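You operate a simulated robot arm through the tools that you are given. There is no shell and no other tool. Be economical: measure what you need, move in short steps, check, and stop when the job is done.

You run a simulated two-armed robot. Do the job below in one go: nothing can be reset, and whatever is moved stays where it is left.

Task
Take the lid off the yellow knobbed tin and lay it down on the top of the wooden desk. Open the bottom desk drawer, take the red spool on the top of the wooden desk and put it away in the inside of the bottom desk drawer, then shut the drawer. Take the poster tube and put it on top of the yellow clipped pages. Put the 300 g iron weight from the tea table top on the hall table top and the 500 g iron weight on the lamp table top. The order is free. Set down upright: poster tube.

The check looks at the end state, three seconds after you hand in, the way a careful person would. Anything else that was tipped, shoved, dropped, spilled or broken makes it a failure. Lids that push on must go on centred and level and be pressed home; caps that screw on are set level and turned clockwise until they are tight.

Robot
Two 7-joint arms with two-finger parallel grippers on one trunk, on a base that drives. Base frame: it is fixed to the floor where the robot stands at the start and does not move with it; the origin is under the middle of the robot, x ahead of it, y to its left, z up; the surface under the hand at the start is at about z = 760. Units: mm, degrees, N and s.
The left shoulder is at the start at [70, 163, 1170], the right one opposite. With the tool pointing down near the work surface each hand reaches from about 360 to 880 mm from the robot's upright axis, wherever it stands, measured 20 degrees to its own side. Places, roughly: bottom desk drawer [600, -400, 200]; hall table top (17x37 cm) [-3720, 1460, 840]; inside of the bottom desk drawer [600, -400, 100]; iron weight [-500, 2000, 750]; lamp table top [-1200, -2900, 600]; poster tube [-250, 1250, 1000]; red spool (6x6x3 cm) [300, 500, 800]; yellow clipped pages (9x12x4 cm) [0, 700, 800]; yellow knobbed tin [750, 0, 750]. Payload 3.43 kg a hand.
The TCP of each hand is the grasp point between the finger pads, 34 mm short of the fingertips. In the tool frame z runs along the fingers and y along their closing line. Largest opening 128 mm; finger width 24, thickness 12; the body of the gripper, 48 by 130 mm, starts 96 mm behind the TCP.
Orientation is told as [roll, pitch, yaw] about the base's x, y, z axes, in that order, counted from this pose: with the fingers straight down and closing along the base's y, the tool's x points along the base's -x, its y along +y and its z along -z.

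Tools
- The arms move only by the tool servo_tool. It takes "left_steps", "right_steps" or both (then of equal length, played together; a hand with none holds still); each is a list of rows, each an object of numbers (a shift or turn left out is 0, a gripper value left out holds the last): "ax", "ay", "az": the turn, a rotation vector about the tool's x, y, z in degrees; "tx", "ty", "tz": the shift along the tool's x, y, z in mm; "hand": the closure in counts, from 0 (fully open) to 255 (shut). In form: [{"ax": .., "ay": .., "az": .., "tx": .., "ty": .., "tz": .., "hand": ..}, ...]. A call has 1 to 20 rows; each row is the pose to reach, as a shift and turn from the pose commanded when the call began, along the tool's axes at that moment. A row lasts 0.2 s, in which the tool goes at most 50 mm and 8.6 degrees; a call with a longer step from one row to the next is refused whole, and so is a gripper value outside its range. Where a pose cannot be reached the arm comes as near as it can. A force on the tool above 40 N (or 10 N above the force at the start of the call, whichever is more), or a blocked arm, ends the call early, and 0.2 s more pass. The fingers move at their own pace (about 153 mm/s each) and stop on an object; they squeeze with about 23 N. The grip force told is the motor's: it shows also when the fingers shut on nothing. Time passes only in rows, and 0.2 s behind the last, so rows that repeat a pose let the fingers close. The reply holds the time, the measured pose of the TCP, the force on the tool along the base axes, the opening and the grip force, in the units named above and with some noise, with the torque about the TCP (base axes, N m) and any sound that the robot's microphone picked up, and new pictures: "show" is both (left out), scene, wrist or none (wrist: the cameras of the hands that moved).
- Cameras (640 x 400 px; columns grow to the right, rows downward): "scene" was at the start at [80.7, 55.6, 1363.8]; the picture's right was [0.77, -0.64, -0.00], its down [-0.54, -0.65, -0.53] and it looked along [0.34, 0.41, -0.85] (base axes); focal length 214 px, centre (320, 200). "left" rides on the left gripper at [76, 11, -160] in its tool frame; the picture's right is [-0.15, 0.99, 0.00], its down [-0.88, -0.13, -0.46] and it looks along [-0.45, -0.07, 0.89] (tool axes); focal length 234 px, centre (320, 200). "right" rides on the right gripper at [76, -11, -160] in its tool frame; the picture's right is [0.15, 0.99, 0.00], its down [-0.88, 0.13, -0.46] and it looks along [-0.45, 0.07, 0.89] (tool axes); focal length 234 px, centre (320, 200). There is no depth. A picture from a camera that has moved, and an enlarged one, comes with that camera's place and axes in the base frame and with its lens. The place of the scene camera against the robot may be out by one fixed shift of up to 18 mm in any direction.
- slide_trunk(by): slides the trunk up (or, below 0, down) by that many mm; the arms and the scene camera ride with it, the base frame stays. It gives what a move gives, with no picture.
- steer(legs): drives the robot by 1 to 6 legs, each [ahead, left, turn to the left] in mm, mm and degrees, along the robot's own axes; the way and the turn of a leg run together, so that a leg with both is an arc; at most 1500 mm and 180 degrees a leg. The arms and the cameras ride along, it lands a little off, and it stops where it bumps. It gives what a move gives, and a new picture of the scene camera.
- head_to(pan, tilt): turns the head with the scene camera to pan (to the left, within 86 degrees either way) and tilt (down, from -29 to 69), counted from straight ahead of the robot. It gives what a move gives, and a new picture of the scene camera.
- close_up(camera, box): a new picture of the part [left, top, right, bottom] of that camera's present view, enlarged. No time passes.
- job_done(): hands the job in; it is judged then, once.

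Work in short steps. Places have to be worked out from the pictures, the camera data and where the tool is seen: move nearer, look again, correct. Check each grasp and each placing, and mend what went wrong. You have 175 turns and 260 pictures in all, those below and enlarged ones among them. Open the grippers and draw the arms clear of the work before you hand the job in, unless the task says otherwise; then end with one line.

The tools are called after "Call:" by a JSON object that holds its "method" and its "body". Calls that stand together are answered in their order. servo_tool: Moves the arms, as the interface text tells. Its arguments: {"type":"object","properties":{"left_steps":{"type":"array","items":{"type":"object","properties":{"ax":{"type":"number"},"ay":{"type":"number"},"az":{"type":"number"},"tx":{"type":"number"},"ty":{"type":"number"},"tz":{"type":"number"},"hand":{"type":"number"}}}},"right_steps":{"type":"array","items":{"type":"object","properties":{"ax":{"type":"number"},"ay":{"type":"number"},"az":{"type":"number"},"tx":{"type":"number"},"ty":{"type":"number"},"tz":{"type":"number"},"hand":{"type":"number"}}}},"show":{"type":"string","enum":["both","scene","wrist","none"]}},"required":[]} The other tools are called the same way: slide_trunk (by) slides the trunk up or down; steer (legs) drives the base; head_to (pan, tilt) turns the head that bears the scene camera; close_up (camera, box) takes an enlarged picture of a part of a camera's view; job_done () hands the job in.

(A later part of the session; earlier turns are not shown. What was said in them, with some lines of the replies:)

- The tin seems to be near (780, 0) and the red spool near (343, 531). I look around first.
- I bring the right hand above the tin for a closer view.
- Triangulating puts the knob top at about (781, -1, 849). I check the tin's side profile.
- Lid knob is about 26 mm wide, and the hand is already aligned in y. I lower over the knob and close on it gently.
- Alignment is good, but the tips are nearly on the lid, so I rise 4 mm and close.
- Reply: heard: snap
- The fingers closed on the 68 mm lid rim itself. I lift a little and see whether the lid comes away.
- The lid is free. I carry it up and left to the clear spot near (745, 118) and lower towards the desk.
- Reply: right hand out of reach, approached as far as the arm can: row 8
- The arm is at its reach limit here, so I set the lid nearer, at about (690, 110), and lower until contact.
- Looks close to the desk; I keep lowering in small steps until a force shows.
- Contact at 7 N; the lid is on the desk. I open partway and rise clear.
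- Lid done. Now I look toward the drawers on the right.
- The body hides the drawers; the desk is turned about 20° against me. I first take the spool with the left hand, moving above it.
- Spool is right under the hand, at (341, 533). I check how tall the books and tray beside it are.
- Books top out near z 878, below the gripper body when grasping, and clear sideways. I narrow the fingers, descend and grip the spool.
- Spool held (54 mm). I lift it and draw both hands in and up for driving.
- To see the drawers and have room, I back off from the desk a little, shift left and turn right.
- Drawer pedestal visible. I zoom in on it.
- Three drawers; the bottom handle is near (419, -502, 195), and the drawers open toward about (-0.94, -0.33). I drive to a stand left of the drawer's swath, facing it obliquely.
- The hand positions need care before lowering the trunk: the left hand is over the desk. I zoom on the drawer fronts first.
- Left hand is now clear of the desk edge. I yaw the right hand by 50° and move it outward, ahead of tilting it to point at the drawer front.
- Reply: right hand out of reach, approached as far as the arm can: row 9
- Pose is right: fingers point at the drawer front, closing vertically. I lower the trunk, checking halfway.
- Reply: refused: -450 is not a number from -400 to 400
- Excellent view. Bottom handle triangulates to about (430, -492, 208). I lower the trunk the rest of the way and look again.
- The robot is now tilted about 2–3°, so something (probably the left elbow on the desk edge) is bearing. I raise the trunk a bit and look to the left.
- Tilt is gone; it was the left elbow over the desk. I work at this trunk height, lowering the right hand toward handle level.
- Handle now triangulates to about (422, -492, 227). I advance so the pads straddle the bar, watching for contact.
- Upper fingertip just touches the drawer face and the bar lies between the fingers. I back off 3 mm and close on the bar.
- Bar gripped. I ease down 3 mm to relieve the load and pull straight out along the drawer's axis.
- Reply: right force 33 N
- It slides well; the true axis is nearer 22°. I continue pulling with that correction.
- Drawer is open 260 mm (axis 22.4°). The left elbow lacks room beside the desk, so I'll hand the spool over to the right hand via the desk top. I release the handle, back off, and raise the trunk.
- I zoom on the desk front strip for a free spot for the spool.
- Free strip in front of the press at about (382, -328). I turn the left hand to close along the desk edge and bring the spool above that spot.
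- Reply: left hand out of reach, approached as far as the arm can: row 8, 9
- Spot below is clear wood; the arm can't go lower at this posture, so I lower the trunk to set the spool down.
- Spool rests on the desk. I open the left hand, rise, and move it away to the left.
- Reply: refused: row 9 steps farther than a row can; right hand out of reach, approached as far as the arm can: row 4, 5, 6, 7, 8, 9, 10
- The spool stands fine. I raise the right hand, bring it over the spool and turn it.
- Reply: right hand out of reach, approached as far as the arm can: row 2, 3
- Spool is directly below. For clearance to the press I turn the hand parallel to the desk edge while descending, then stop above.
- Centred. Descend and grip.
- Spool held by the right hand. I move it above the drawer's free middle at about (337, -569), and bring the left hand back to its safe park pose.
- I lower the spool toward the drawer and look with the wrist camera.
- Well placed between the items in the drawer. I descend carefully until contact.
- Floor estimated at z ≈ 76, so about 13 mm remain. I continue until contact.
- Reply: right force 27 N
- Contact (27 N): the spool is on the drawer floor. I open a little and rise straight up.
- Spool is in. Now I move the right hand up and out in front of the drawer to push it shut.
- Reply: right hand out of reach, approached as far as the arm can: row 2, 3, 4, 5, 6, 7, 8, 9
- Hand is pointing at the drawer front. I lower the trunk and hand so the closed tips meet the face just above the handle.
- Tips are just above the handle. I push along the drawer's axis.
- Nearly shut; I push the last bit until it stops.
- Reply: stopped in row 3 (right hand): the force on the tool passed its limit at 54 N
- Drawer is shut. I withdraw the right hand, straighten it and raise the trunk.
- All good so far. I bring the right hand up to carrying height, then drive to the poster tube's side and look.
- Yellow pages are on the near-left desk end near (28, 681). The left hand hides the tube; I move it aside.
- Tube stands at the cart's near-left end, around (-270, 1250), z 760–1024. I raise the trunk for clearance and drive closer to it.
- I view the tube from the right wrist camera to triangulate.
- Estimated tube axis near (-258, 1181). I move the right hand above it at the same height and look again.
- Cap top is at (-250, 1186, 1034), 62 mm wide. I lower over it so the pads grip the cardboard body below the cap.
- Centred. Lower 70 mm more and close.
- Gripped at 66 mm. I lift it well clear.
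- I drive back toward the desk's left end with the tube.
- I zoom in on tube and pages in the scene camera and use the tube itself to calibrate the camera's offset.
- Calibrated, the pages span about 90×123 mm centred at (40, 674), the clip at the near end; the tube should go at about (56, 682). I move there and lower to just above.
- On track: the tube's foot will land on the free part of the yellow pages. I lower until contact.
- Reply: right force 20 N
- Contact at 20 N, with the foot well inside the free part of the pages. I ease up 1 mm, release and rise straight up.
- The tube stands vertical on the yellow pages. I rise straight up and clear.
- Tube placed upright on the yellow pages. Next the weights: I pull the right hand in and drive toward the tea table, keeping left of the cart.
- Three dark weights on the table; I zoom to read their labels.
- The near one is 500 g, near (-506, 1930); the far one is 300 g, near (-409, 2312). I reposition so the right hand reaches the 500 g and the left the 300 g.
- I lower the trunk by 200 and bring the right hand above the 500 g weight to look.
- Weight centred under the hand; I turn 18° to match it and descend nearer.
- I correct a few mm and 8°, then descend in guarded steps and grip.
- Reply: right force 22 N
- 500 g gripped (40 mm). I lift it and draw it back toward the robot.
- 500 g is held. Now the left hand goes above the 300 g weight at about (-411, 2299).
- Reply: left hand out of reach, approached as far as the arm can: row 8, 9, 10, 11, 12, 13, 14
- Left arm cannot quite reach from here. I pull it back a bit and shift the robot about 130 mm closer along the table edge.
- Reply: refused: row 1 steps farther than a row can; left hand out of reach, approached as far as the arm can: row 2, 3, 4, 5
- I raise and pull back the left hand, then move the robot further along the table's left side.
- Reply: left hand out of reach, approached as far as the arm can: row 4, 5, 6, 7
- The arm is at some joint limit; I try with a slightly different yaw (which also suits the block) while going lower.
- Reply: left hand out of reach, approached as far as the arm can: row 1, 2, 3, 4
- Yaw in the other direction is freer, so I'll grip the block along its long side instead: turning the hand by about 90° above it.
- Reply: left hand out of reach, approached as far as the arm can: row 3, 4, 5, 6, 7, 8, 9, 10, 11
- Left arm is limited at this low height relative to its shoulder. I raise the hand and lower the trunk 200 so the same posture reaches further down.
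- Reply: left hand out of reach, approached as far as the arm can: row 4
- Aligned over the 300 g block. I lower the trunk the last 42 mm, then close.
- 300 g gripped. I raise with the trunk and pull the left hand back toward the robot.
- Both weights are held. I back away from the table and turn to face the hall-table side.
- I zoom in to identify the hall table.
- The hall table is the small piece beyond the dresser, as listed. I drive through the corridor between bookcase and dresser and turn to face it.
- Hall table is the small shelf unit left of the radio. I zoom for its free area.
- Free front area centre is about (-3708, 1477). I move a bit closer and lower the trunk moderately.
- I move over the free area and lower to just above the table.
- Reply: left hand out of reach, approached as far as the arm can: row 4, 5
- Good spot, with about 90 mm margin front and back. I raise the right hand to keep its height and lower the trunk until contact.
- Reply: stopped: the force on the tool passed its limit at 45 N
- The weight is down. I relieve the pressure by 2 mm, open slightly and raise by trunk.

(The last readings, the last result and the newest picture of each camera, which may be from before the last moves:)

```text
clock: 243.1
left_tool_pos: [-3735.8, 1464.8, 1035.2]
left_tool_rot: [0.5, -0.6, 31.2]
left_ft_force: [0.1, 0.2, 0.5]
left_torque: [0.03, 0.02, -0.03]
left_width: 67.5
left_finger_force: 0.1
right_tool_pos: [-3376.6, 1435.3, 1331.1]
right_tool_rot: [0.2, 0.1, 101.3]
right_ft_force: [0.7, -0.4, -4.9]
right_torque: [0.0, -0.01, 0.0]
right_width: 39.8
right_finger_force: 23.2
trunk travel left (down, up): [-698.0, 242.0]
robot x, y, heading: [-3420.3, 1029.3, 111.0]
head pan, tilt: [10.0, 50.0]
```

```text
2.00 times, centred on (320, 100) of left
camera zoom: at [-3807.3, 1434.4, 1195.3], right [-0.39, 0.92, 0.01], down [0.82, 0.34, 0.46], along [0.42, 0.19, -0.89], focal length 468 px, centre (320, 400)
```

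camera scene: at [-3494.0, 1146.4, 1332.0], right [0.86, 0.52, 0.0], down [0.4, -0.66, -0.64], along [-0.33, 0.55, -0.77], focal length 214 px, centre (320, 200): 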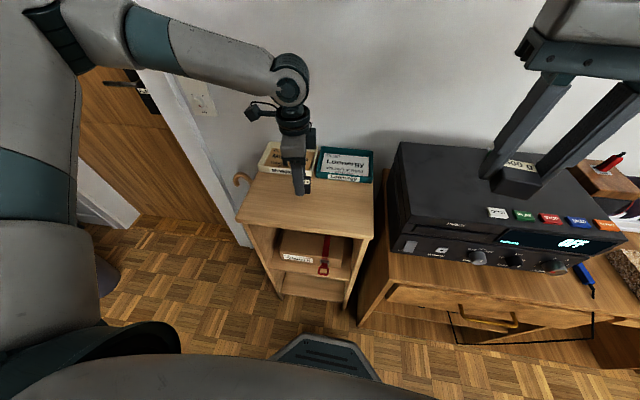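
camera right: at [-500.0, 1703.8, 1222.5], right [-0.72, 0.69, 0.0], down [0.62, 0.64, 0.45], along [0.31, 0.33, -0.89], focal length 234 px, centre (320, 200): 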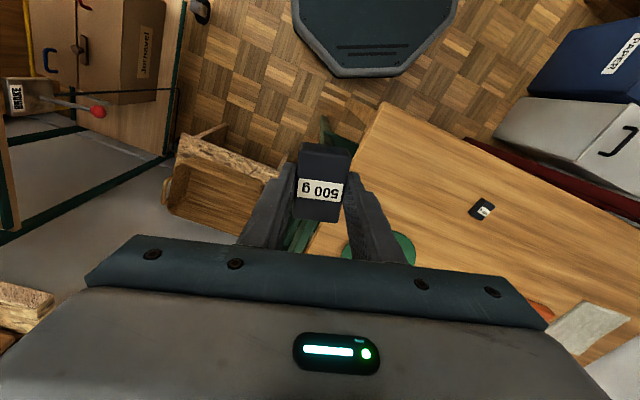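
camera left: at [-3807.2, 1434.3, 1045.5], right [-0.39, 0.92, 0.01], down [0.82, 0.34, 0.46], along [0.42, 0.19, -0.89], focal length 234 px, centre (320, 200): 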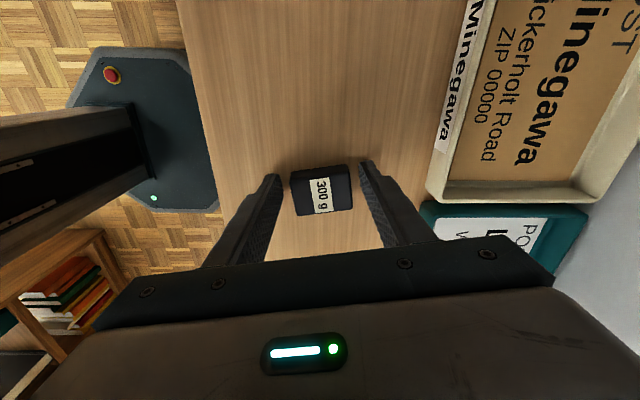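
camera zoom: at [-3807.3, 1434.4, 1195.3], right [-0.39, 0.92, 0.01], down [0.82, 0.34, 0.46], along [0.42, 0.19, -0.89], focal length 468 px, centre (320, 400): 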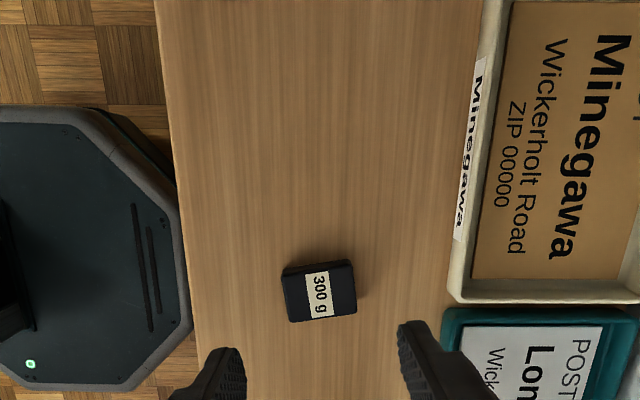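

300 g stands on the hall table. I retract the left hand, back off, turn around and set out for the lamp table by the open floor.

Call:
{"method": "servo_tool", "body": {"left_steps": [{"tz": -45}, {"tz": -90}, {"tz": -100, "ty": -40}, {"tz": -100, "ty": -85, "tx": -5}, {"tz": -100, "ty": -130, "tx": -10}, {"tz": -100, "ty": -175, "tx": -15}], "show": "scene"}}

Call:
{"method": "steer", "body": {"legs": [[-500, 0, 0], [0, 0, -178.6], [855, 0, 0], [400, 920, 0]]}}

Call:
{"method": "head_to", "body": {"pan": 0, "tilt": 20}}

```text
clock: 244.5
left_tool_pos: [-3654.0, 1322.8, 1144.2]
left_tool_rot: [0.7, -0.6, 31.2]
left_ft_force: [-0.4, -0.2, 0.0]
left_torque: [0.11, -0.01, 0.0]
left_width: 67.7
left_finger_force: 0.1
left hand out of reach, approached as far as the arm can: row 5, 6
right_tool_pos: [-3375.7, 1433.0, 1333.1]
right_tool_rot: [0.2, 0.1, 101.2]
right_ft_force: [0.7, -0.1, -4.7]
right_torque: [0.03, 0.03, 0.0]
right_width: 39.6
right_finger_force: 22.9
trunk travel left (down, up): [-698.0, 242.0]
robot x, y, heading: [-3420.8, 1029.6, 111.3]
head pan, tilt: [10.0, 50.0]
camera scene: at [-3492.3, 1143.3, 1422.3], right [0.86, 0.52, 0.0], down [0.4, -0.65, -0.64], along [-0.33, 0.55, -0.76], focal length 214 px, centre (320, 200)
```

scene: 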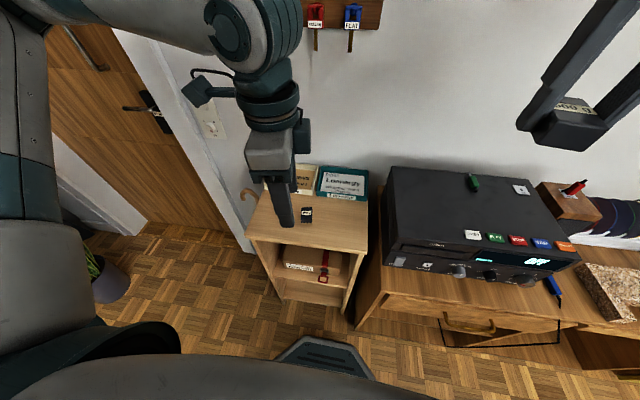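

```text
clock: 263.7
left_tool_pos: [-1642.0, -498.4, 1143.9]
left_tool_rot: [0.5, -0.6, -146.4]
left_ft_force: [0.3, -0.3, -0.3]
left_torque: [0.03, 0.01, 0.0]
left_width: 67.7
left_finger_force: 0.0
right_tool_pos: [-1915.7, -619.7, 1331.8]
right_tool_rot: [0.1, 0.1, -76.3]
right_ft_force: [-0.6, 0.4, -5.2]
right_torque: [0.0, 0.02, -0.02]
right_width: 39.6
right_finger_force: 22.6
trunk travel left (down, up): [-698.0, 242.0]
robot x, y, heading: [-1887.3, -209.2, -66.5]
head pan, tilt: [10.0, 50.0]
camera scene: at [-1837.8, -321.0, 1422.1], right [-0.83, -0.55, 0.0], down [-0.42, 0.64, -0.64], along [0.36, -0.54, -0.77], focal length 214 px, centre (320, 200)
```

scene: 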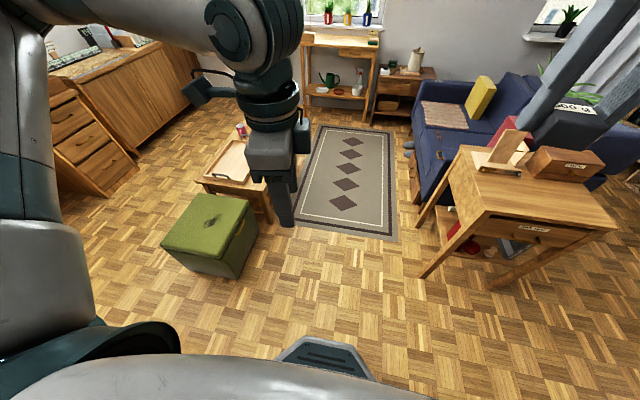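

```text
clock: 264.6
left_tool_pos: [-1641.4, -497.4, 1143.8]
left_tool_rot: [0.5, -0.6, -146.5]
left_ft_force: [-0.1, -0.6, -0.4]
left_torque: [-0.02, 0.0, 0.03]
left_width: 67.7
left_finger_force: 0.0
right_tool_pos: [-1914.0, -619.2, 1330.8]
right_tool_rot: [0.1, 0.1, -76.3]
right_ft_force: [-0.1, -0.2, -5.0]
right_torque: [0.01, 0.04, 0.02]
right_width: 39.6
right_finger_force: 23.0
trunk travel left (down, up): [-698.0, 242.0]
robot x, y, heading: [-1883.5, -214.3, -66.6]
head pan, tilt: [0.0, 20.0]
camera scene: at [-1843.0, -342.2, 1467.6], right [-0.92, -0.4, 0.0], down [-0.14, 0.31, -0.94], along [0.38, -0.86, -0.34], focal length 214 px, centre (320, 200)
```

scene: 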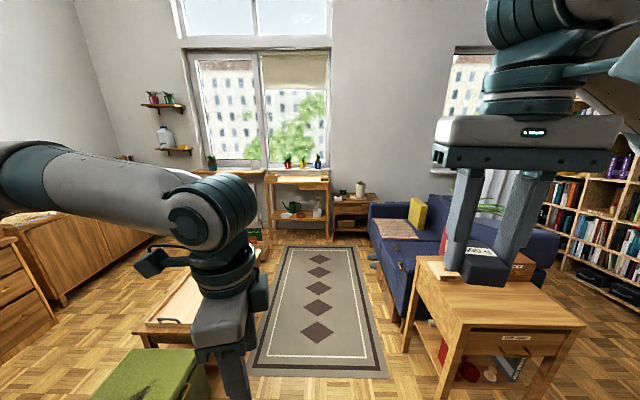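

Clear lane over the rug between coffee table and sofa; the lamp table is at the far end beneath the window. I drive there.

Call:
{"method": "steer", "body": {"legs": [[1400, -20, 0], [550, -150, 0]]}}

Call:
{"method": "head_to", "body": {"pan": -15, "tilt": 40}}

```text
clock: 274.4
left_tool_pos: [-1035.1, -2339.6, 1144.6]
left_tool_rot: [0.6, -0.7, -146.8]
left_ft_force: [0.2, -0.1, 0.5]
left_torque: [-0.02, 0.0, -0.02]
left_width: 68.0
left_finger_force: 0.0
right_tool_pos: [-1308.1, -2459.9, 1330.3]
right_tool_rot: [0.1, 0.1, -76.5]
right_ft_force: [0.0, 0.8, -5.9]
right_torque: [0.0, -0.01, 0.03]
right_width: 39.9
right_finger_force: 23.2
trunk travel left (down, up): [-698.0, 242.0]
robot x, y, heading: [-1277.2, -2053.9, -66.5]
head pan, tilt: [0.0, 20.0]
camera scene: at [-1235.4, -2183.5, 1467.7], right [-0.92, -0.39, 0.0], down [-0.14, 0.31, -0.94], along [0.37, -0.86, -0.34], focal length 214 px, centre (320, 200)
```

scene: 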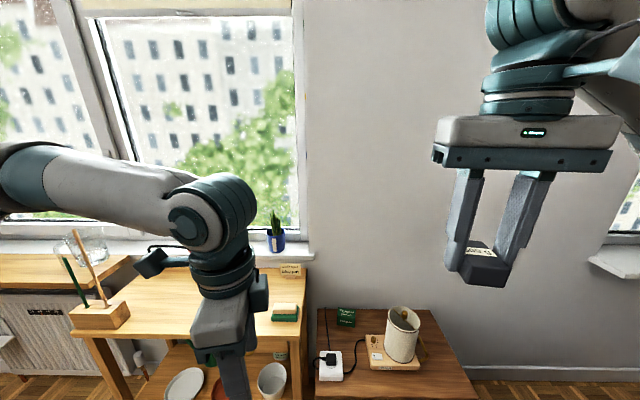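

```text
clock: 275.2
left_tool_pos: [-1034.9, -2339.6, 1143.4]
left_tool_rot: [0.5, -0.7, -146.8]
left_ft_force: [0.2, 0.3, -0.4]
left_torque: [0.0, 0.0, -0.01]
left_width: 67.9
left_finger_force: 0.1
right_tool_pos: [-1308.3, -2459.7, 1331.0]
right_tool_rot: [0.1, 0.1, -76.6]
right_ft_force: [0.3, 0.0, -5.0]
right_torque: [0.02, 0.0, 0.02]
right_width: 40.0
right_finger_force: 22.7
trunk travel left (down, up): [-698.0, 242.0]
robot x, y, heading: [-1280.1, -2057.7, -66.8]
head pan, tilt: [-15.0, 40.0]
camera scene: at [-1259.8, -2182.8, 1436.3], right [-0.99, -0.14, 0.0], down [-0.09, 0.64, -0.77], along [0.11, -0.76, -0.64], focal length 214 px, centre (320, 200)
```

scene: 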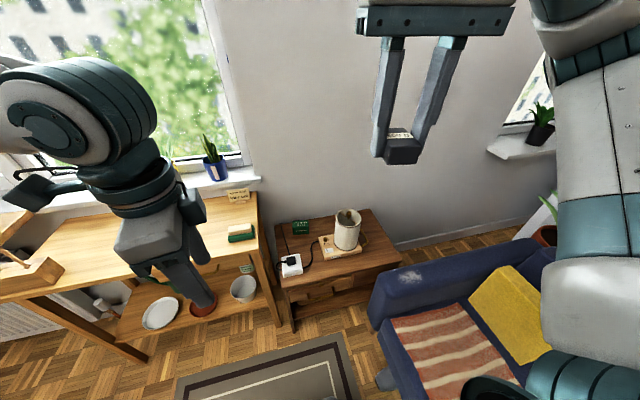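

I zoom in on the lamp table top to find free space.

Call:
{"method": "close_up", "body": {"camera": "scene", "box": [260, 190, 420, 310]}}

```text
3.33 times, centred on (340, 250) of scene
camera zoom: at [-1259.8, -2182.8, 1436.3], right [-0.99, -0.14, 0.0], down [-0.09, 0.64, -0.77], along [0.11, -0.76, -0.64], focal length 715 px, centre (253, 33)
```

zoom: 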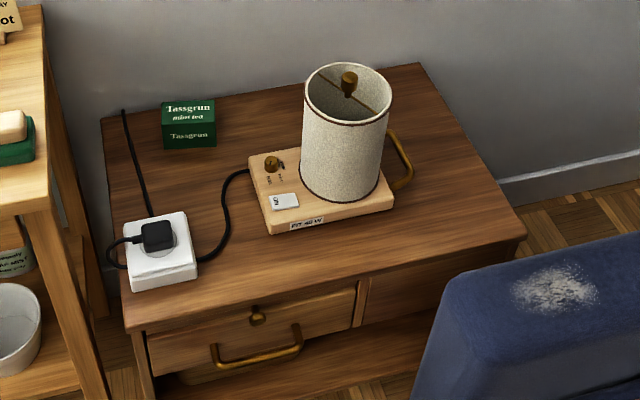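

The free spot is the right-front corner of the lamp table, about (-1469, -2839). I approach a bit, turn right, and lower the trunk partway.

Call:
{"method": "steer", "body": {"legs": [[150, 0, 0], [0, 0, -21]]}}

Call:
{"method": "slide_trunk", "body": {"by": -200}}

Call:
{"method": "head_to", "body": {"pan": -15, "tilt": 45}}

```text
clock: 277.7
left_tool_pos: [-1093.9, -2547.2, 1144.1]
left_tool_rot: [0.6, -0.6, -167.8]
left_ft_force: [0.1, 0.2, 0.1]
left_torque: [0.02, 0.02, -0.01]
left_width: 67.6
left_finger_force: 0.1
right_tool_pos: [-1393.4, -2561.4, 1330.8]
right_tool_rot: [0.1, 0.1, -97.6]
right_ft_force: [0.4, -0.7, -4.9]
right_torque: [0.0, 0.01, -0.02]
right_width: 39.8
right_finger_force: 23.1
trunk travel left (down, up): [-698.0, 242.0]
robot x, y, heading: [-1213.4, -2192.6, -88.0]
head pan, tilt: [-15.0, 40.0]
camera scene: at [-1248.7, -2324.4, 1436.3], right [-0.98, 0.22, 0.0], down [0.14, 0.63, -0.77], along [-0.17, -0.75, -0.64], focal length 214 px, centre (320, 200)
```

scene: 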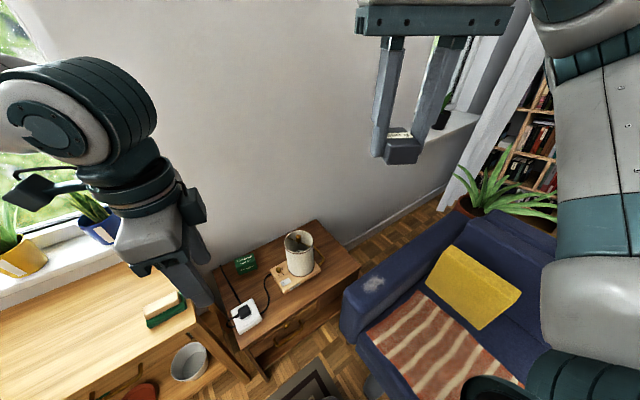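

```text
clock: 279.9
left_tool_pos: [-1094.4, -2546.7, 943.4]
left_tool_rot: [0.6, -0.8, -167.9]
left_ft_force: [0.2, -0.5, 0.5]
left_torque: [-0.01, -0.01, -0.01]
left_width: 67.9
left_finger_force: 0.1
right_tool_pos: [-1393.4, -2561.0, 1130.7]
right_tool_rot: [0.1, 0.2, -97.6]
right_ft_force: [0.2, -0.9, -5.2]
right_torque: [-0.02, 0.05, -0.01]
right_width: 40.0
right_finger_force: 22.6
trunk travel left (down, up): [-498.0, 442.0]
robot x, y, heading: [-1219.2, -2194.6, -87.9]
head pan, tilt: [-15.0, 40.0]
```

```text
clock: 280.5
left_tool_pos: [-1092.7, -2548.6, 943.2]
left_tool_rot: [0.5, -0.7, -167.8]
left_ft_force: [-0.7, 0.2, -0.1]
left_torque: [0.01, 0.01, -0.03]
left_width: 67.7
left_finger_force: 0.0
right_tool_pos: [-1392.0, -2563.3, 1130.9]
right_tool_rot: [0.1, 0.1, -97.6]
right_ft_force: [-0.2, 0.8, -3.7]
right_torque: [0.04, -0.02, 0.04]
right_width: 39.8
right_finger_force: 22.8
trunk travel left (down, up): [-498.0, 442.0]
robot x, y, heading: [-1217.4, -2192.9, -87.5]
head pan, tilt: [-15.0, 45.0]
camera scene: at [-1248.1, -2321.1, 1229.0], right [-0.98, 0.22, 0.0], down [0.16, 0.69, -0.71], along [-0.16, -0.69, -0.71], focal length 214 px, centre (320, 200)
```

scene: 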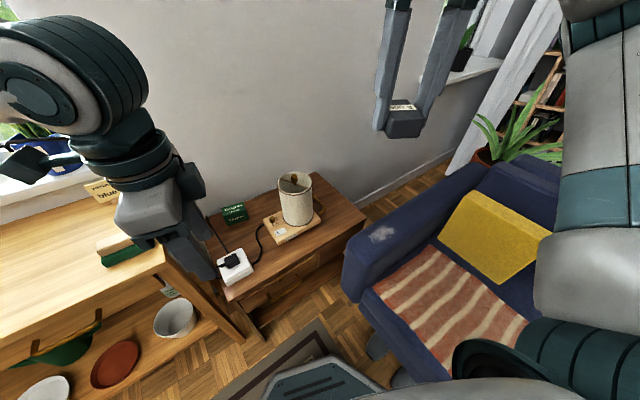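

Call:
{"method": "close_up", "body": {"camera": "scene", "box": [200, 160, 400, 310]}}

```text
2.67 times, centred on (300, 235) of scene
camera zoom: at [-1248.1, -2321.1, 1229.0], right [-0.98, 0.22, 0.0], down [0.16, 0.69, -0.71], along [-0.16, -0.69, -0.71], focal length 572 px, centre (373, 107)
```

zoom: 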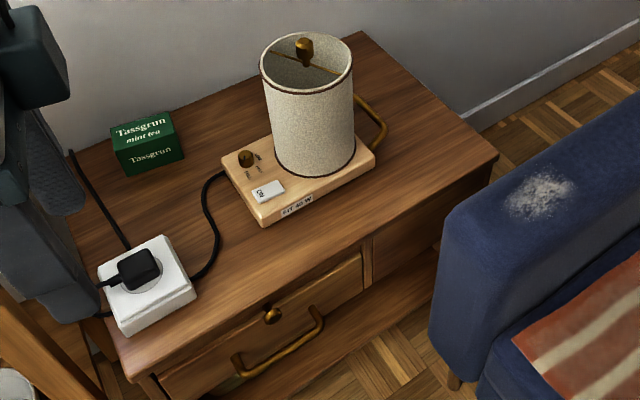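

Target confirmed at (-1469, -2839). I move the right hand over it, align with the table and descend partway.

Call:
{"method": "servo_tool", "body": {"right_steps": [{"tx": -40, "ty": -6, "az": -5}, {"tx": -81, "ty": -12, "az": -10}, {"tx": -122, "ty": -17, "az": -15}, {"tx": -163, "ty": -23, "az": -20}, {"tx": -204, "ty": -29, "az": -25}, {"tx": -245, "ty": -35, "az": -30}, {"tx": -284, "ty": -40, "az": -30}, {"tx": -284, "ty": -40, "az": -30, "tz": 45}, {"tx": -284, "ty": -40, "az": -30, "tz": 90}, {"tx": -284, "ty": -40, "az": -30, "tz": 135}, {"tx": -284, "ty": -40, "az": -30, "tz": 180}, {"tx": -284, "ty": -40, "az": -30, "tz": 225}, {"tx": -284, "ty": -40, "az": -30, "tz": 270}, {"tx": -284, "ty": -40, "az": -30, "tz": 310}], "show": "both"}}

```text
clock: 283.5
left_tool_pos: [-1093.5, -2549.0, 943.6]
left_tool_rot: [0.5, -0.5, -167.8]
left_ft_force: [-0.4, -0.2, -0.1]
left_torque: [0.04, 0.01, 0.03]
left_width: 67.6
left_finger_force: 0.1
right_tool_pos: [-1469.5, -2838.2, 818.9]
right_tool_rot: [0.2, 0.1, -67.6]
right_ft_force: [-0.7, -0.2, -5.5]
right_torque: [0.05, 0.03, 0.01]
right_width: 40.1
right_finger_force: 23.2
trunk travel left (down, up): [-498.0, 442.0]
robot x, y, heading: [-1219.1, -2194.0, -88.0]
head pan, tilt: [-15.0, 45.0]
camera scene: at [-1248.5, -2321.9, 1228.9], right [-0.98, 0.22, 0.0], down [0.16, 0.69, -0.71], along [-0.16, -0.69, -0.71], focal length 214 px, centre (320, 200)
camera right: at [-1509.1, -2772.1, 979.3], right [0.86, 0.51, 0.0], down [0.45, -0.77, 0.45], along [0.24, -0.39, -0.89], focal length 234 px, centre (320, 200)
```

scene: 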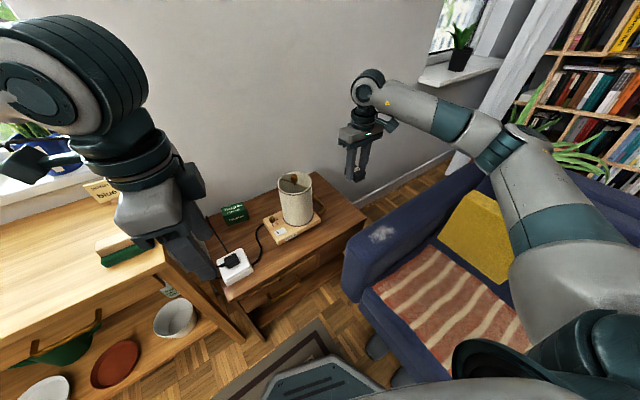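
right: 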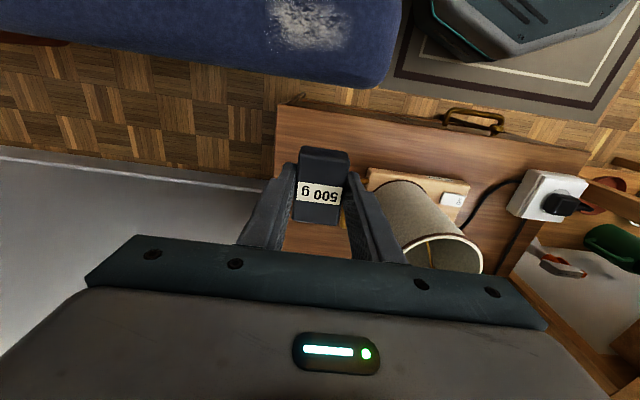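

I shift 16 mm inward and 12 mm away from the lamp, then descend to just above the top.

Call:
{"method": "servo_tool", "body": {"right_steps": [{"tx": -16, "ty": -12}, {"tx": -16, "ty": -12, "tz": 45}, {"tx": -16, "ty": -12, "tz": 90}, {"tx": -16, "ty": -12, "tz": 130}, {"tx": -16, "ty": -12, "tz": 160}], "show": "both"}}

```text
clock: 284.7
left_tool_pos: [-1094.1, -2548.1, 944.3]
left_tool_rot: [0.5, -0.6, -167.8]
left_ft_force: [0.7, 0.3, -0.1]
left_torque: [-0.02, 0.02, 0.0]
left_width: 67.5
left_finger_force: 0.0
right_tool_pos: [-1475.5, -2857.3, 660.2]
right_tool_rot: [0.1, 0.1, -67.6]
right_ft_force: [0.2, 0.1, -5.6]
right_torque: [0.01, 0.02, 0.03]
right_width: 39.8
right_finger_force: 22.9
trunk travel left (down, up): [-498.0, 442.0]
robot x, y, heading: [-1216.9, -2193.4, -87.6]
head pan, tilt: [-15.0, 45.0]
camera scene: at [-1248.3, -2321.7, 1228.9], right [-0.98, 0.22, 0.0], down [0.16, 0.69, -0.71], along [-0.16, -0.69, -0.71], focal length 214 px, centre (320, 200)
camera right: at [-1514.7, -2791.1, 819.0], right [0.86, 0.51, 0.0], down [0.46, -0.77, 0.45], along [0.23, -0.39, -0.89], focal length 234 px, centre (320, 200)
```

scene: 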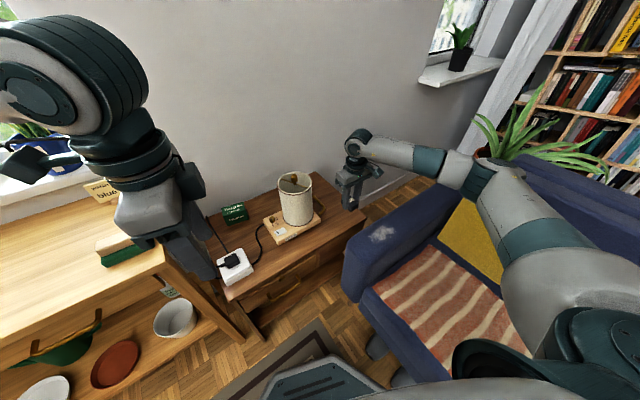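
right: 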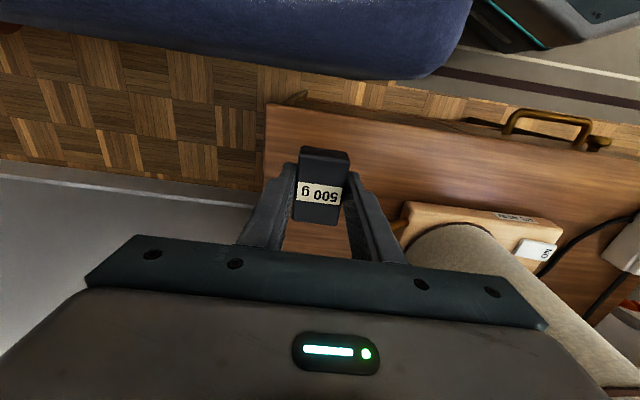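

Call:
{"method": "servo_tool", "body": {"right_steps": [{"tz": 6}, {"tz": 12}, {"tz": 17}, {"tz": 21}, {"tz": 25}, {"tz": 29}], "show": "wrist"}}

```text
clock: 286.1
left_tool_pos: [-1093.4, -2548.9, 944.2]
left_tool_rot: [0.5, -0.5, -167.8]
left_ft_force: [-0.1, -0.8, 0.4]
left_torque: [-0.01, 0.0, 0.03]
left_width: 67.7
left_finger_force: 0.1
right_tool_pos: [-1474.2, -2858.8, 630.1]
right_tool_rot: [0.1, 0.1, -67.5]
right_ft_force: [-0.4, 0.2, -5.1]
right_torque: [0.0, 0.04, -0.04]
right_width: 39.9
right_finger_force: 23.1
trunk travel left (down, up): [-498.0, 442.0]
robot x, y, heading: [-1217.7, -2194.8, -88.1]
head pan, tilt: [-15.0, 45.0]
camera right: at [-1513.7, -2791.6, 790.4], right [0.86, 0.51, 0.0], down [0.46, -0.77, 0.45], along [0.23, -0.39, -0.89], focal length 234 px, centre (320, 200)
```

right: 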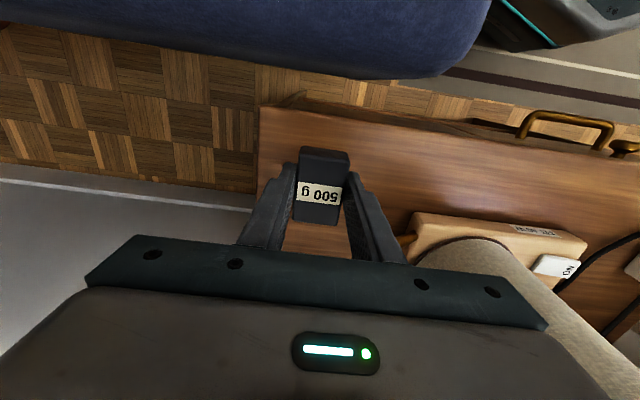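

Call:
{"method": "servo_tool", "body": {"right_steps": [{"tz": 4}, {"tz": 8}, {"tz": 12}, {"tz": 16}, {"tz": 20}, {"tz": 24}, {"tz": 28}], "show": "wrist"}}

Call:
{"method": "close_up", "body": {"camera": "scene", "box": [240, 120, 440, 270]}}

```text
clock: 287.7
left_tool_pos: [-1093.8, -2548.8, 943.3]
left_tool_rot: [0.5, -0.6, -167.7]
left_ft_force: [0.1, 0.6, 0.3]
left_torque: [-0.02, -0.03, 0.02]
left_width: 67.9
left_finger_force: 0.0
right_tool_pos: [-1472.8, -2855.9, 602.9]
right_tool_rot: [0.1, 0.1, -67.6]
right_ft_force: [-0.3, -0.4, -4.3]
right_torque: [0.05, 0.02, 0.0]
right_width: 39.9
right_finger_force: 23.0
trunk travel left (down, up): [-498.0, 442.0]
robot x, y, heading: [-1219.7, -2196.6, -87.6]
head pan, tilt: [-15.0, 45.0]
camera right: at [-1513.5, -2791.2, 762.9], right [0.86, 0.51, 0.0], down [0.46, -0.77, 0.45], along [0.23, -0.39, -0.89], focal length 234 px, centre (320, 200)
```

right: 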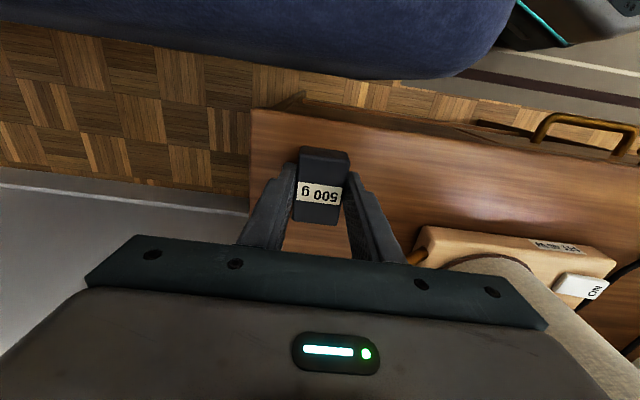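

```text
2.67 times, centred on (340, 195) of scene
camera zoom: at [-1248.2, -2321.4, 1228.9], right [-0.98, 0.22, 0.0], down [0.16, 0.69, -0.71], along [-0.16, -0.69, -0.71], focal length 572 px, centre (267, 213)
```

zoom: 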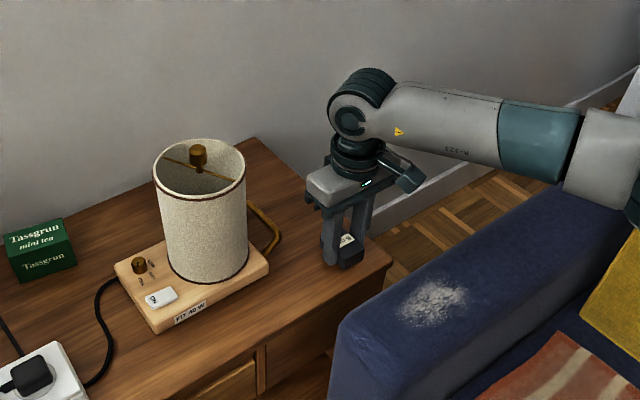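

Call:
{"method": "servo_tool", "body": {"right_steps": [{"tz": 4}, {"tz": 8}, {"tz": 12}, {"tz": 16}, {"tz": 20}, {"tz": 24}, {"tz": 28}, {"tz": 32}], "show": "wrist"}}

Call:
{"method": "close_up", "body": {"camera": "scene", "box": [240, 120, 440, 270]}}

```text
clock: 288.9
left_tool_pos: [-1092.5, -2545.2, 944.6]
left_tool_rot: [0.7, -0.7, -167.7]
left_ft_force: [-0.1, 0.4, -0.5]
left_torque: [0.05, -0.01, 0.03]
left_width: 67.7
left_finger_force: 0.0
right_tool_pos: [-1473.1, -2858.8, 592.7]
right_tool_rot: [0.0, -0.5, -67.6]
right_ft_force: [1.1, 12.4, 23.2]
right_torque: [0.54, 0.7, -0.36]
right_width: 39.5
right_finger_force: 22.8
trunk travel left (down, up): [-498.0, 442.0]
robot x, y, heading: [-1221.1, -2193.8, -87.9]
head pan, tilt: [-15.0, 45.0]
stopped in row 5 (right hand): the force on the tool passed its limit at 44 N (the readings are from after the stop); the commanded pose is now the measured one
camera right: at [-1513.4, -2790.9, 753.3], right [0.86, 0.51, 0.0], down [0.45, -0.76, 0.46], along [0.24, -0.4, -0.89], focal length 234 px, centre (320, 200)
```

right: 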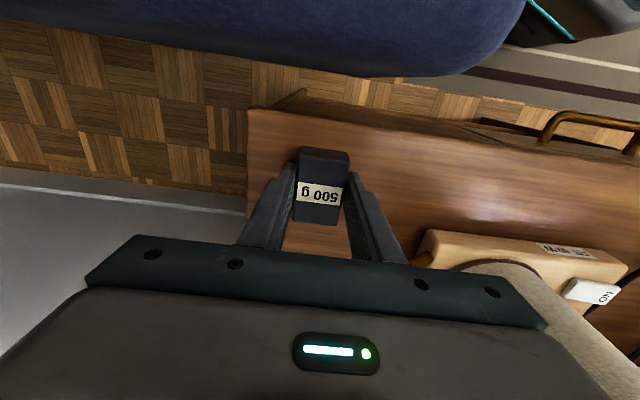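

```text
2.67 times, centred on (340, 195) of scene
camera zoom: at [-1247.3, -2318.4, 1229.4], right [-0.97, 0.22, 0.0], down [0.16, 0.69, -0.71], along [-0.16, -0.69, -0.71], focal length 572 px, centre (267, 213)
```

zoom: 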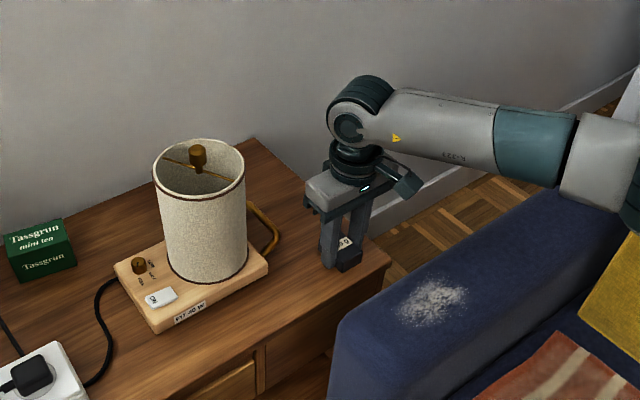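

Contact: the weight is on the table (top at z ≈ 558), well inside the edges. I ease up, open slightly and rise.

Call:
{"method": "servo_tool", "body": {"right_steps": [{"tz": -1}, {"tz": -1, "hand": 145}, {"tz": -1, "hand": 145}, {"tz": -1, "hand": 145}], "show": "wrist"}}

Call:
{"method": "servo_tool", "body": {"right_steps": [{"tz": -30}, {"tz": -75}, {"tz": -120}, {"tz": -165}, {"tz": -210}, {"tz": -255}, {"tz": -300}, {"tz": -345}, {"tz": -390, "tx": 10}, {"tz": -420, "tx": 40}, {"tz": -430, "tx": 80}], "show": "both"}}

```text
clock: 289.9
left_tool_pos: [-1094.1, -2547.4, 945.1]
left_tool_rot: [0.7, -0.7, -167.8]
left_ft_force: [-0.8, 0.1, 0.0]
left_torque: [0.01, -0.01, -0.01]
left_width: 67.9
left_finger_force: 0.2
right_tool_pos: [-1476.4, -2859.8, 593.9]
right_tool_rot: [-0.1, -0.7, -67.8]
right_ft_force: [0.4, 2.4, 25.4]
right_torque: [0.71, -0.64, 0.13]
right_width: 56.0
right_finger_force: 0.8
trunk travel left (down, up): [-498.0, 442.0]
robot x, y, heading: [-1218.9, -2188.1, -87.7]
head pan, tilt: [-15.0, 45.0]
camera right: at [-1515.5, -2791.8, 753.1], right [0.86, 0.51, 0.0], down [0.45, -0.76, 0.46], along [0.23, -0.4, -0.89], focal length 234 px, centre (320, 200)
```

right: 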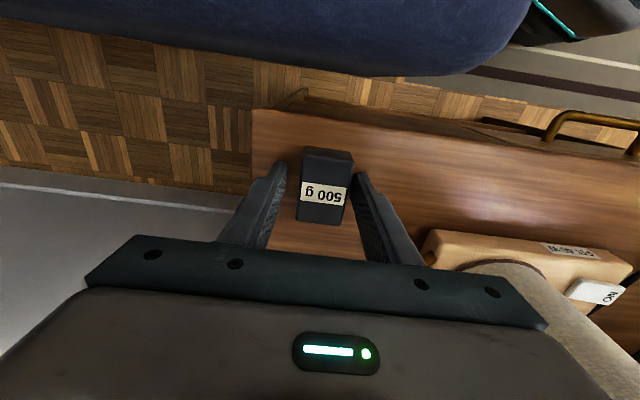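

```text
clock: 292.3
left_tool_pos: [-1094.0, -2546.8, 944.1]
left_tool_rot: [0.6, -0.6, -167.8]
left_ft_force: [0.7, 0.1, 0.5]
left_torque: [-0.03, -0.01, 0.01]
left_width: 67.8
left_finger_force: 0.0
right_tool_pos: [-1506.2, -2783.1, 1021.2]
right_tool_rot: [0.1, -0.3, -67.6]
right_ft_force: [-0.4, 0.3, -0.3]
right_torque: [-0.02, -0.01, 0.05]
right_width: 55.2
right_finger_force: 0.2
trunk travel left (down, up): [-498.0, 442.0]
robot x, y, heading: [-1217.5, -2195.8, -87.5]
head pan, tilt: [-15.0, 45.0]
camera scene: at [-1249.0, -2319.6, 1229.1], right [-0.98, 0.22, 0.0], down [0.16, 0.69, -0.71], along [-0.16, -0.69, -0.71], focal length 214 px, centre (320, 200)
camera right: at [-1546.2, -2715.3, 1180.7], right [0.86, 0.51, 0.0], down [0.45, -0.76, 0.46], along [0.24, -0.4, -0.89], focal length 234 px, centre (320, 200)
```

scene: 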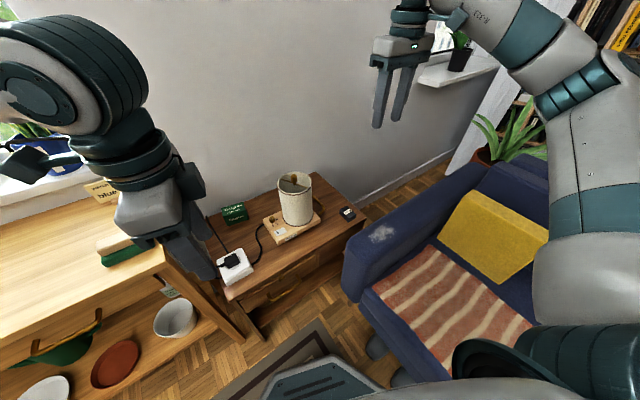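
right: 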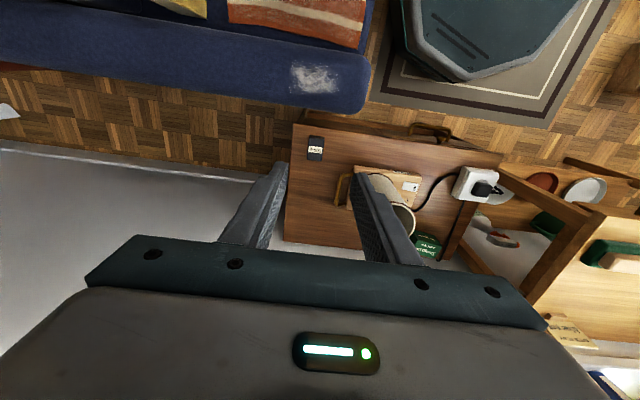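

The 500 g weight is on the lamp table. I open both hands, pull them in, raise the trunk, and check the floor around the base before backing off.

Call:
{"method": "servo_tool", "body": {"right_steps": [{"tx": 40, "ty": 15, "hand": 0}, {"tx": 80, "ty": 30}, {"tx": 120, "ty": 45}, {"tx": 160, "ty": 60}, {"tx": 200, "ty": 75}], "left_steps": [{"tz": -20, "hand": 0}, {"tz": -40}, {"tz": -60}, {"tz": -80}, {"tz": -100}], "show": "none"}}

Call:
{"method": "slide_trunk", "body": {"by": 200}}

Call:
{"method": "head_to", "body": {"pan": -35, "tilt": 60}}

```text
clock: 293.5
left_tool_pos: [-1094.6, -2547.3, 1044.1]
left_tool_rot: [0.5, -0.6, -167.8]
left_ft_force: [-0.1, -0.2, -0.5]
left_torque: [0.0, 0.01, 0.02]
left_width: 127.9
left_finger_force: 0.0
right_tool_pos: [-1512.1, -2569.0, 1019.6]
right_tool_rot: [0.1, -0.3, -67.7]
right_ft_force: [0.6, -0.2, 0.1]
right_torque: [0.0, 0.0, 0.0]
right_width: 128.1
right_finger_force: 0.1
trunk travel left (down, up): [-498.0, 442.0]
robot x, y, heading: [-1218.5, -2193.0, -87.9]
head pan, tilt: [-15.0, 45.0]
```

```text
clock: 295.6
left_tool_pos: [-1093.5, -2546.0, 1242.3]
left_tool_rot: [0.6, -0.8, -167.8]
left_ft_force: [0.1, 0.1, -0.9]
left_torque: [0.02, 0.02, -0.01]
left_width: 127.6
left_finger_force: 0.1
right_tool_pos: [-1513.7, -2571.0, 1218.3]
right_tool_rot: [0.2, -0.3, -67.7]
right_ft_force: [0.5, -0.7, -1.3]
right_torque: [0.03, 0.02, -0.02]
right_width: 127.9
right_finger_force: 0.1
trunk travel left (down, up): [-698.0, 242.0]
robot x, y, heading: [-1218.1, -2195.2, -87.7]
head pan, tilt: [-15.0, 45.0]
```

```text
clock: 296.5
left_tool_pos: [-1093.0, -2548.1, 1243.8]
left_tool_rot: [0.6, -0.7, -167.8]
left_ft_force: [-0.6, 1.3, 0.3]
left_torque: [0.01, 0.01, 0.0]
left_width: 127.9
left_finger_force: 0.0
right_tool_pos: [-1512.9, -2571.5, 1219.1]
right_tool_rot: [0.1, -0.3, -67.6]
right_ft_force: [0.4, 0.0, 0.4]
right_torque: [0.03, 0.01, 0.01]
right_width: 128.0
right_finger_force: 0.0
trunk travel left (down, up): [-698.0, 242.0]
robot x, y, heading: [-1220.4, -2194.3, -87.9]
head pan, tilt: [-35.0, 60.0]
camera scene: at [-1266.2, -2297.4, 1409.6], right [-0.84, 0.54, 0.0], down [0.47, 0.73, -0.5], along [-0.27, -0.42, -0.87], focal length 214 px, centre (320, 200)
```

scene: 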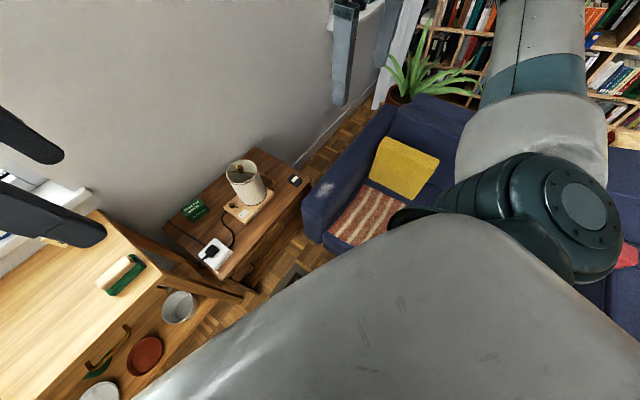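

I reverse along the path I came and look back at the area.

Call:
{"method": "steer", "body": {"legs": [[0, 0, 21], [-150, 0, 0], [-550, 150, 0]]}}

Call:
{"method": "head_to", "body": {"pan": 0, "tilt": 30}}

```text
clock: 301.8
left_tool_pos: [-1112.4, -1775.2, 1242.9]
left_tool_rot: [0.5, -0.7, -146.7]
left_ft_force: [-0.3, -1.1, -0.6]
left_torque: [-0.02, 0.02, 0.0]
left_width: 127.9
left_finger_force: 0.0
right_tool_pos: [-1495.1, -1946.9, 1218.0]
right_tool_rot: [0.1, -0.3, -46.7]
right_ft_force: [0.2, 0.4, -0.3]
right_torque: [-0.03, 0.0, 0.0]
right_width: 128.0
right_finger_force: 0.0
trunk travel left (down, up): [-698.0, 242.0]
robot x, y, heading: [-1355.7, -1490.6, -66.8]
head pan, tilt: [-35.0, 60.0]
camera scene: at [-1362.9, -1598.5, 1409.5], right [-0.98, 0.21, 0.0], down [0.18, 0.85, -0.5], along [-0.1, -0.49, -0.87], focal length 214 px, centre (320, 200)
```

scene: 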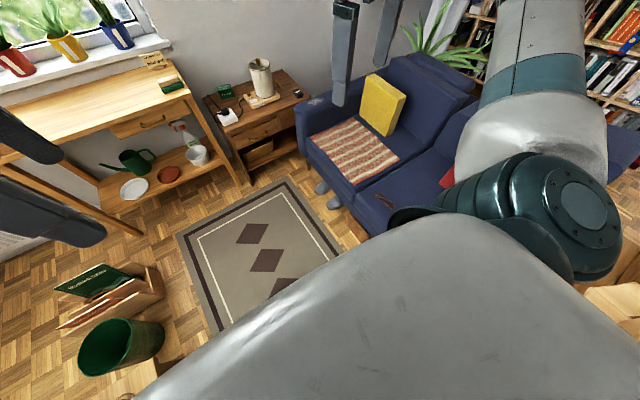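

```text
clock: 302.9
left_tool_pos: [-1112.4, -1774.2, 1244.8]
left_tool_rot: [0.5, -0.7, -146.8]
left_ft_force: [-0.1, 0.0, -0.9]
left_torque: [0.02, -0.01, 0.01]
left_width: 127.8
left_finger_force: 0.0
right_tool_pos: [-1494.7, -1947.3, 1218.9]
right_tool_rot: [0.1, -0.3, -46.7]
right_ft_force: [0.4, -0.2, 0.5]
right_torque: [0.02, 0.03, -0.01]
right_width: 128.1
right_finger_force: 0.0
trunk travel left (down, up): [-698.0, 242.0]
robot x, y, heading: [-1356.3, -1489.1, -66.9]
head pan, tilt: [0.0, 30.0]
camera scene: at [-1313.8, -1616.3, 1451.5], right [-0.92, -0.39, 0.0], down [-0.2, 0.46, -0.87], along [0.34, -0.8, -0.5], focal length 214 px, centre (320, 200)
```

scene: 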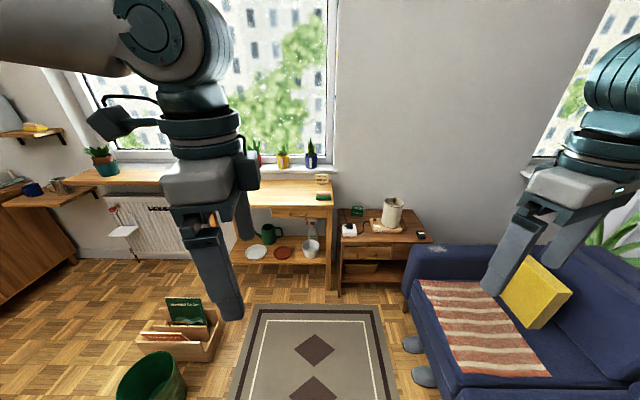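

Everything seen from here is in place: the weight is on the lamp table, and the rug, slippers and lamp are undisturbed. Both grippers are open and clear, so I hand the job in.

Call:
{"method": "job_done", "body": {}}

```text
The job is handed in.
```

The job is handed in: the tin's lid is on the desk, the red spool is in the shut bottom drawer, the poster tube stands upright on the yellow pages, the 300 g weight is on the hall table, and the 500 g weight is on the lamp table.
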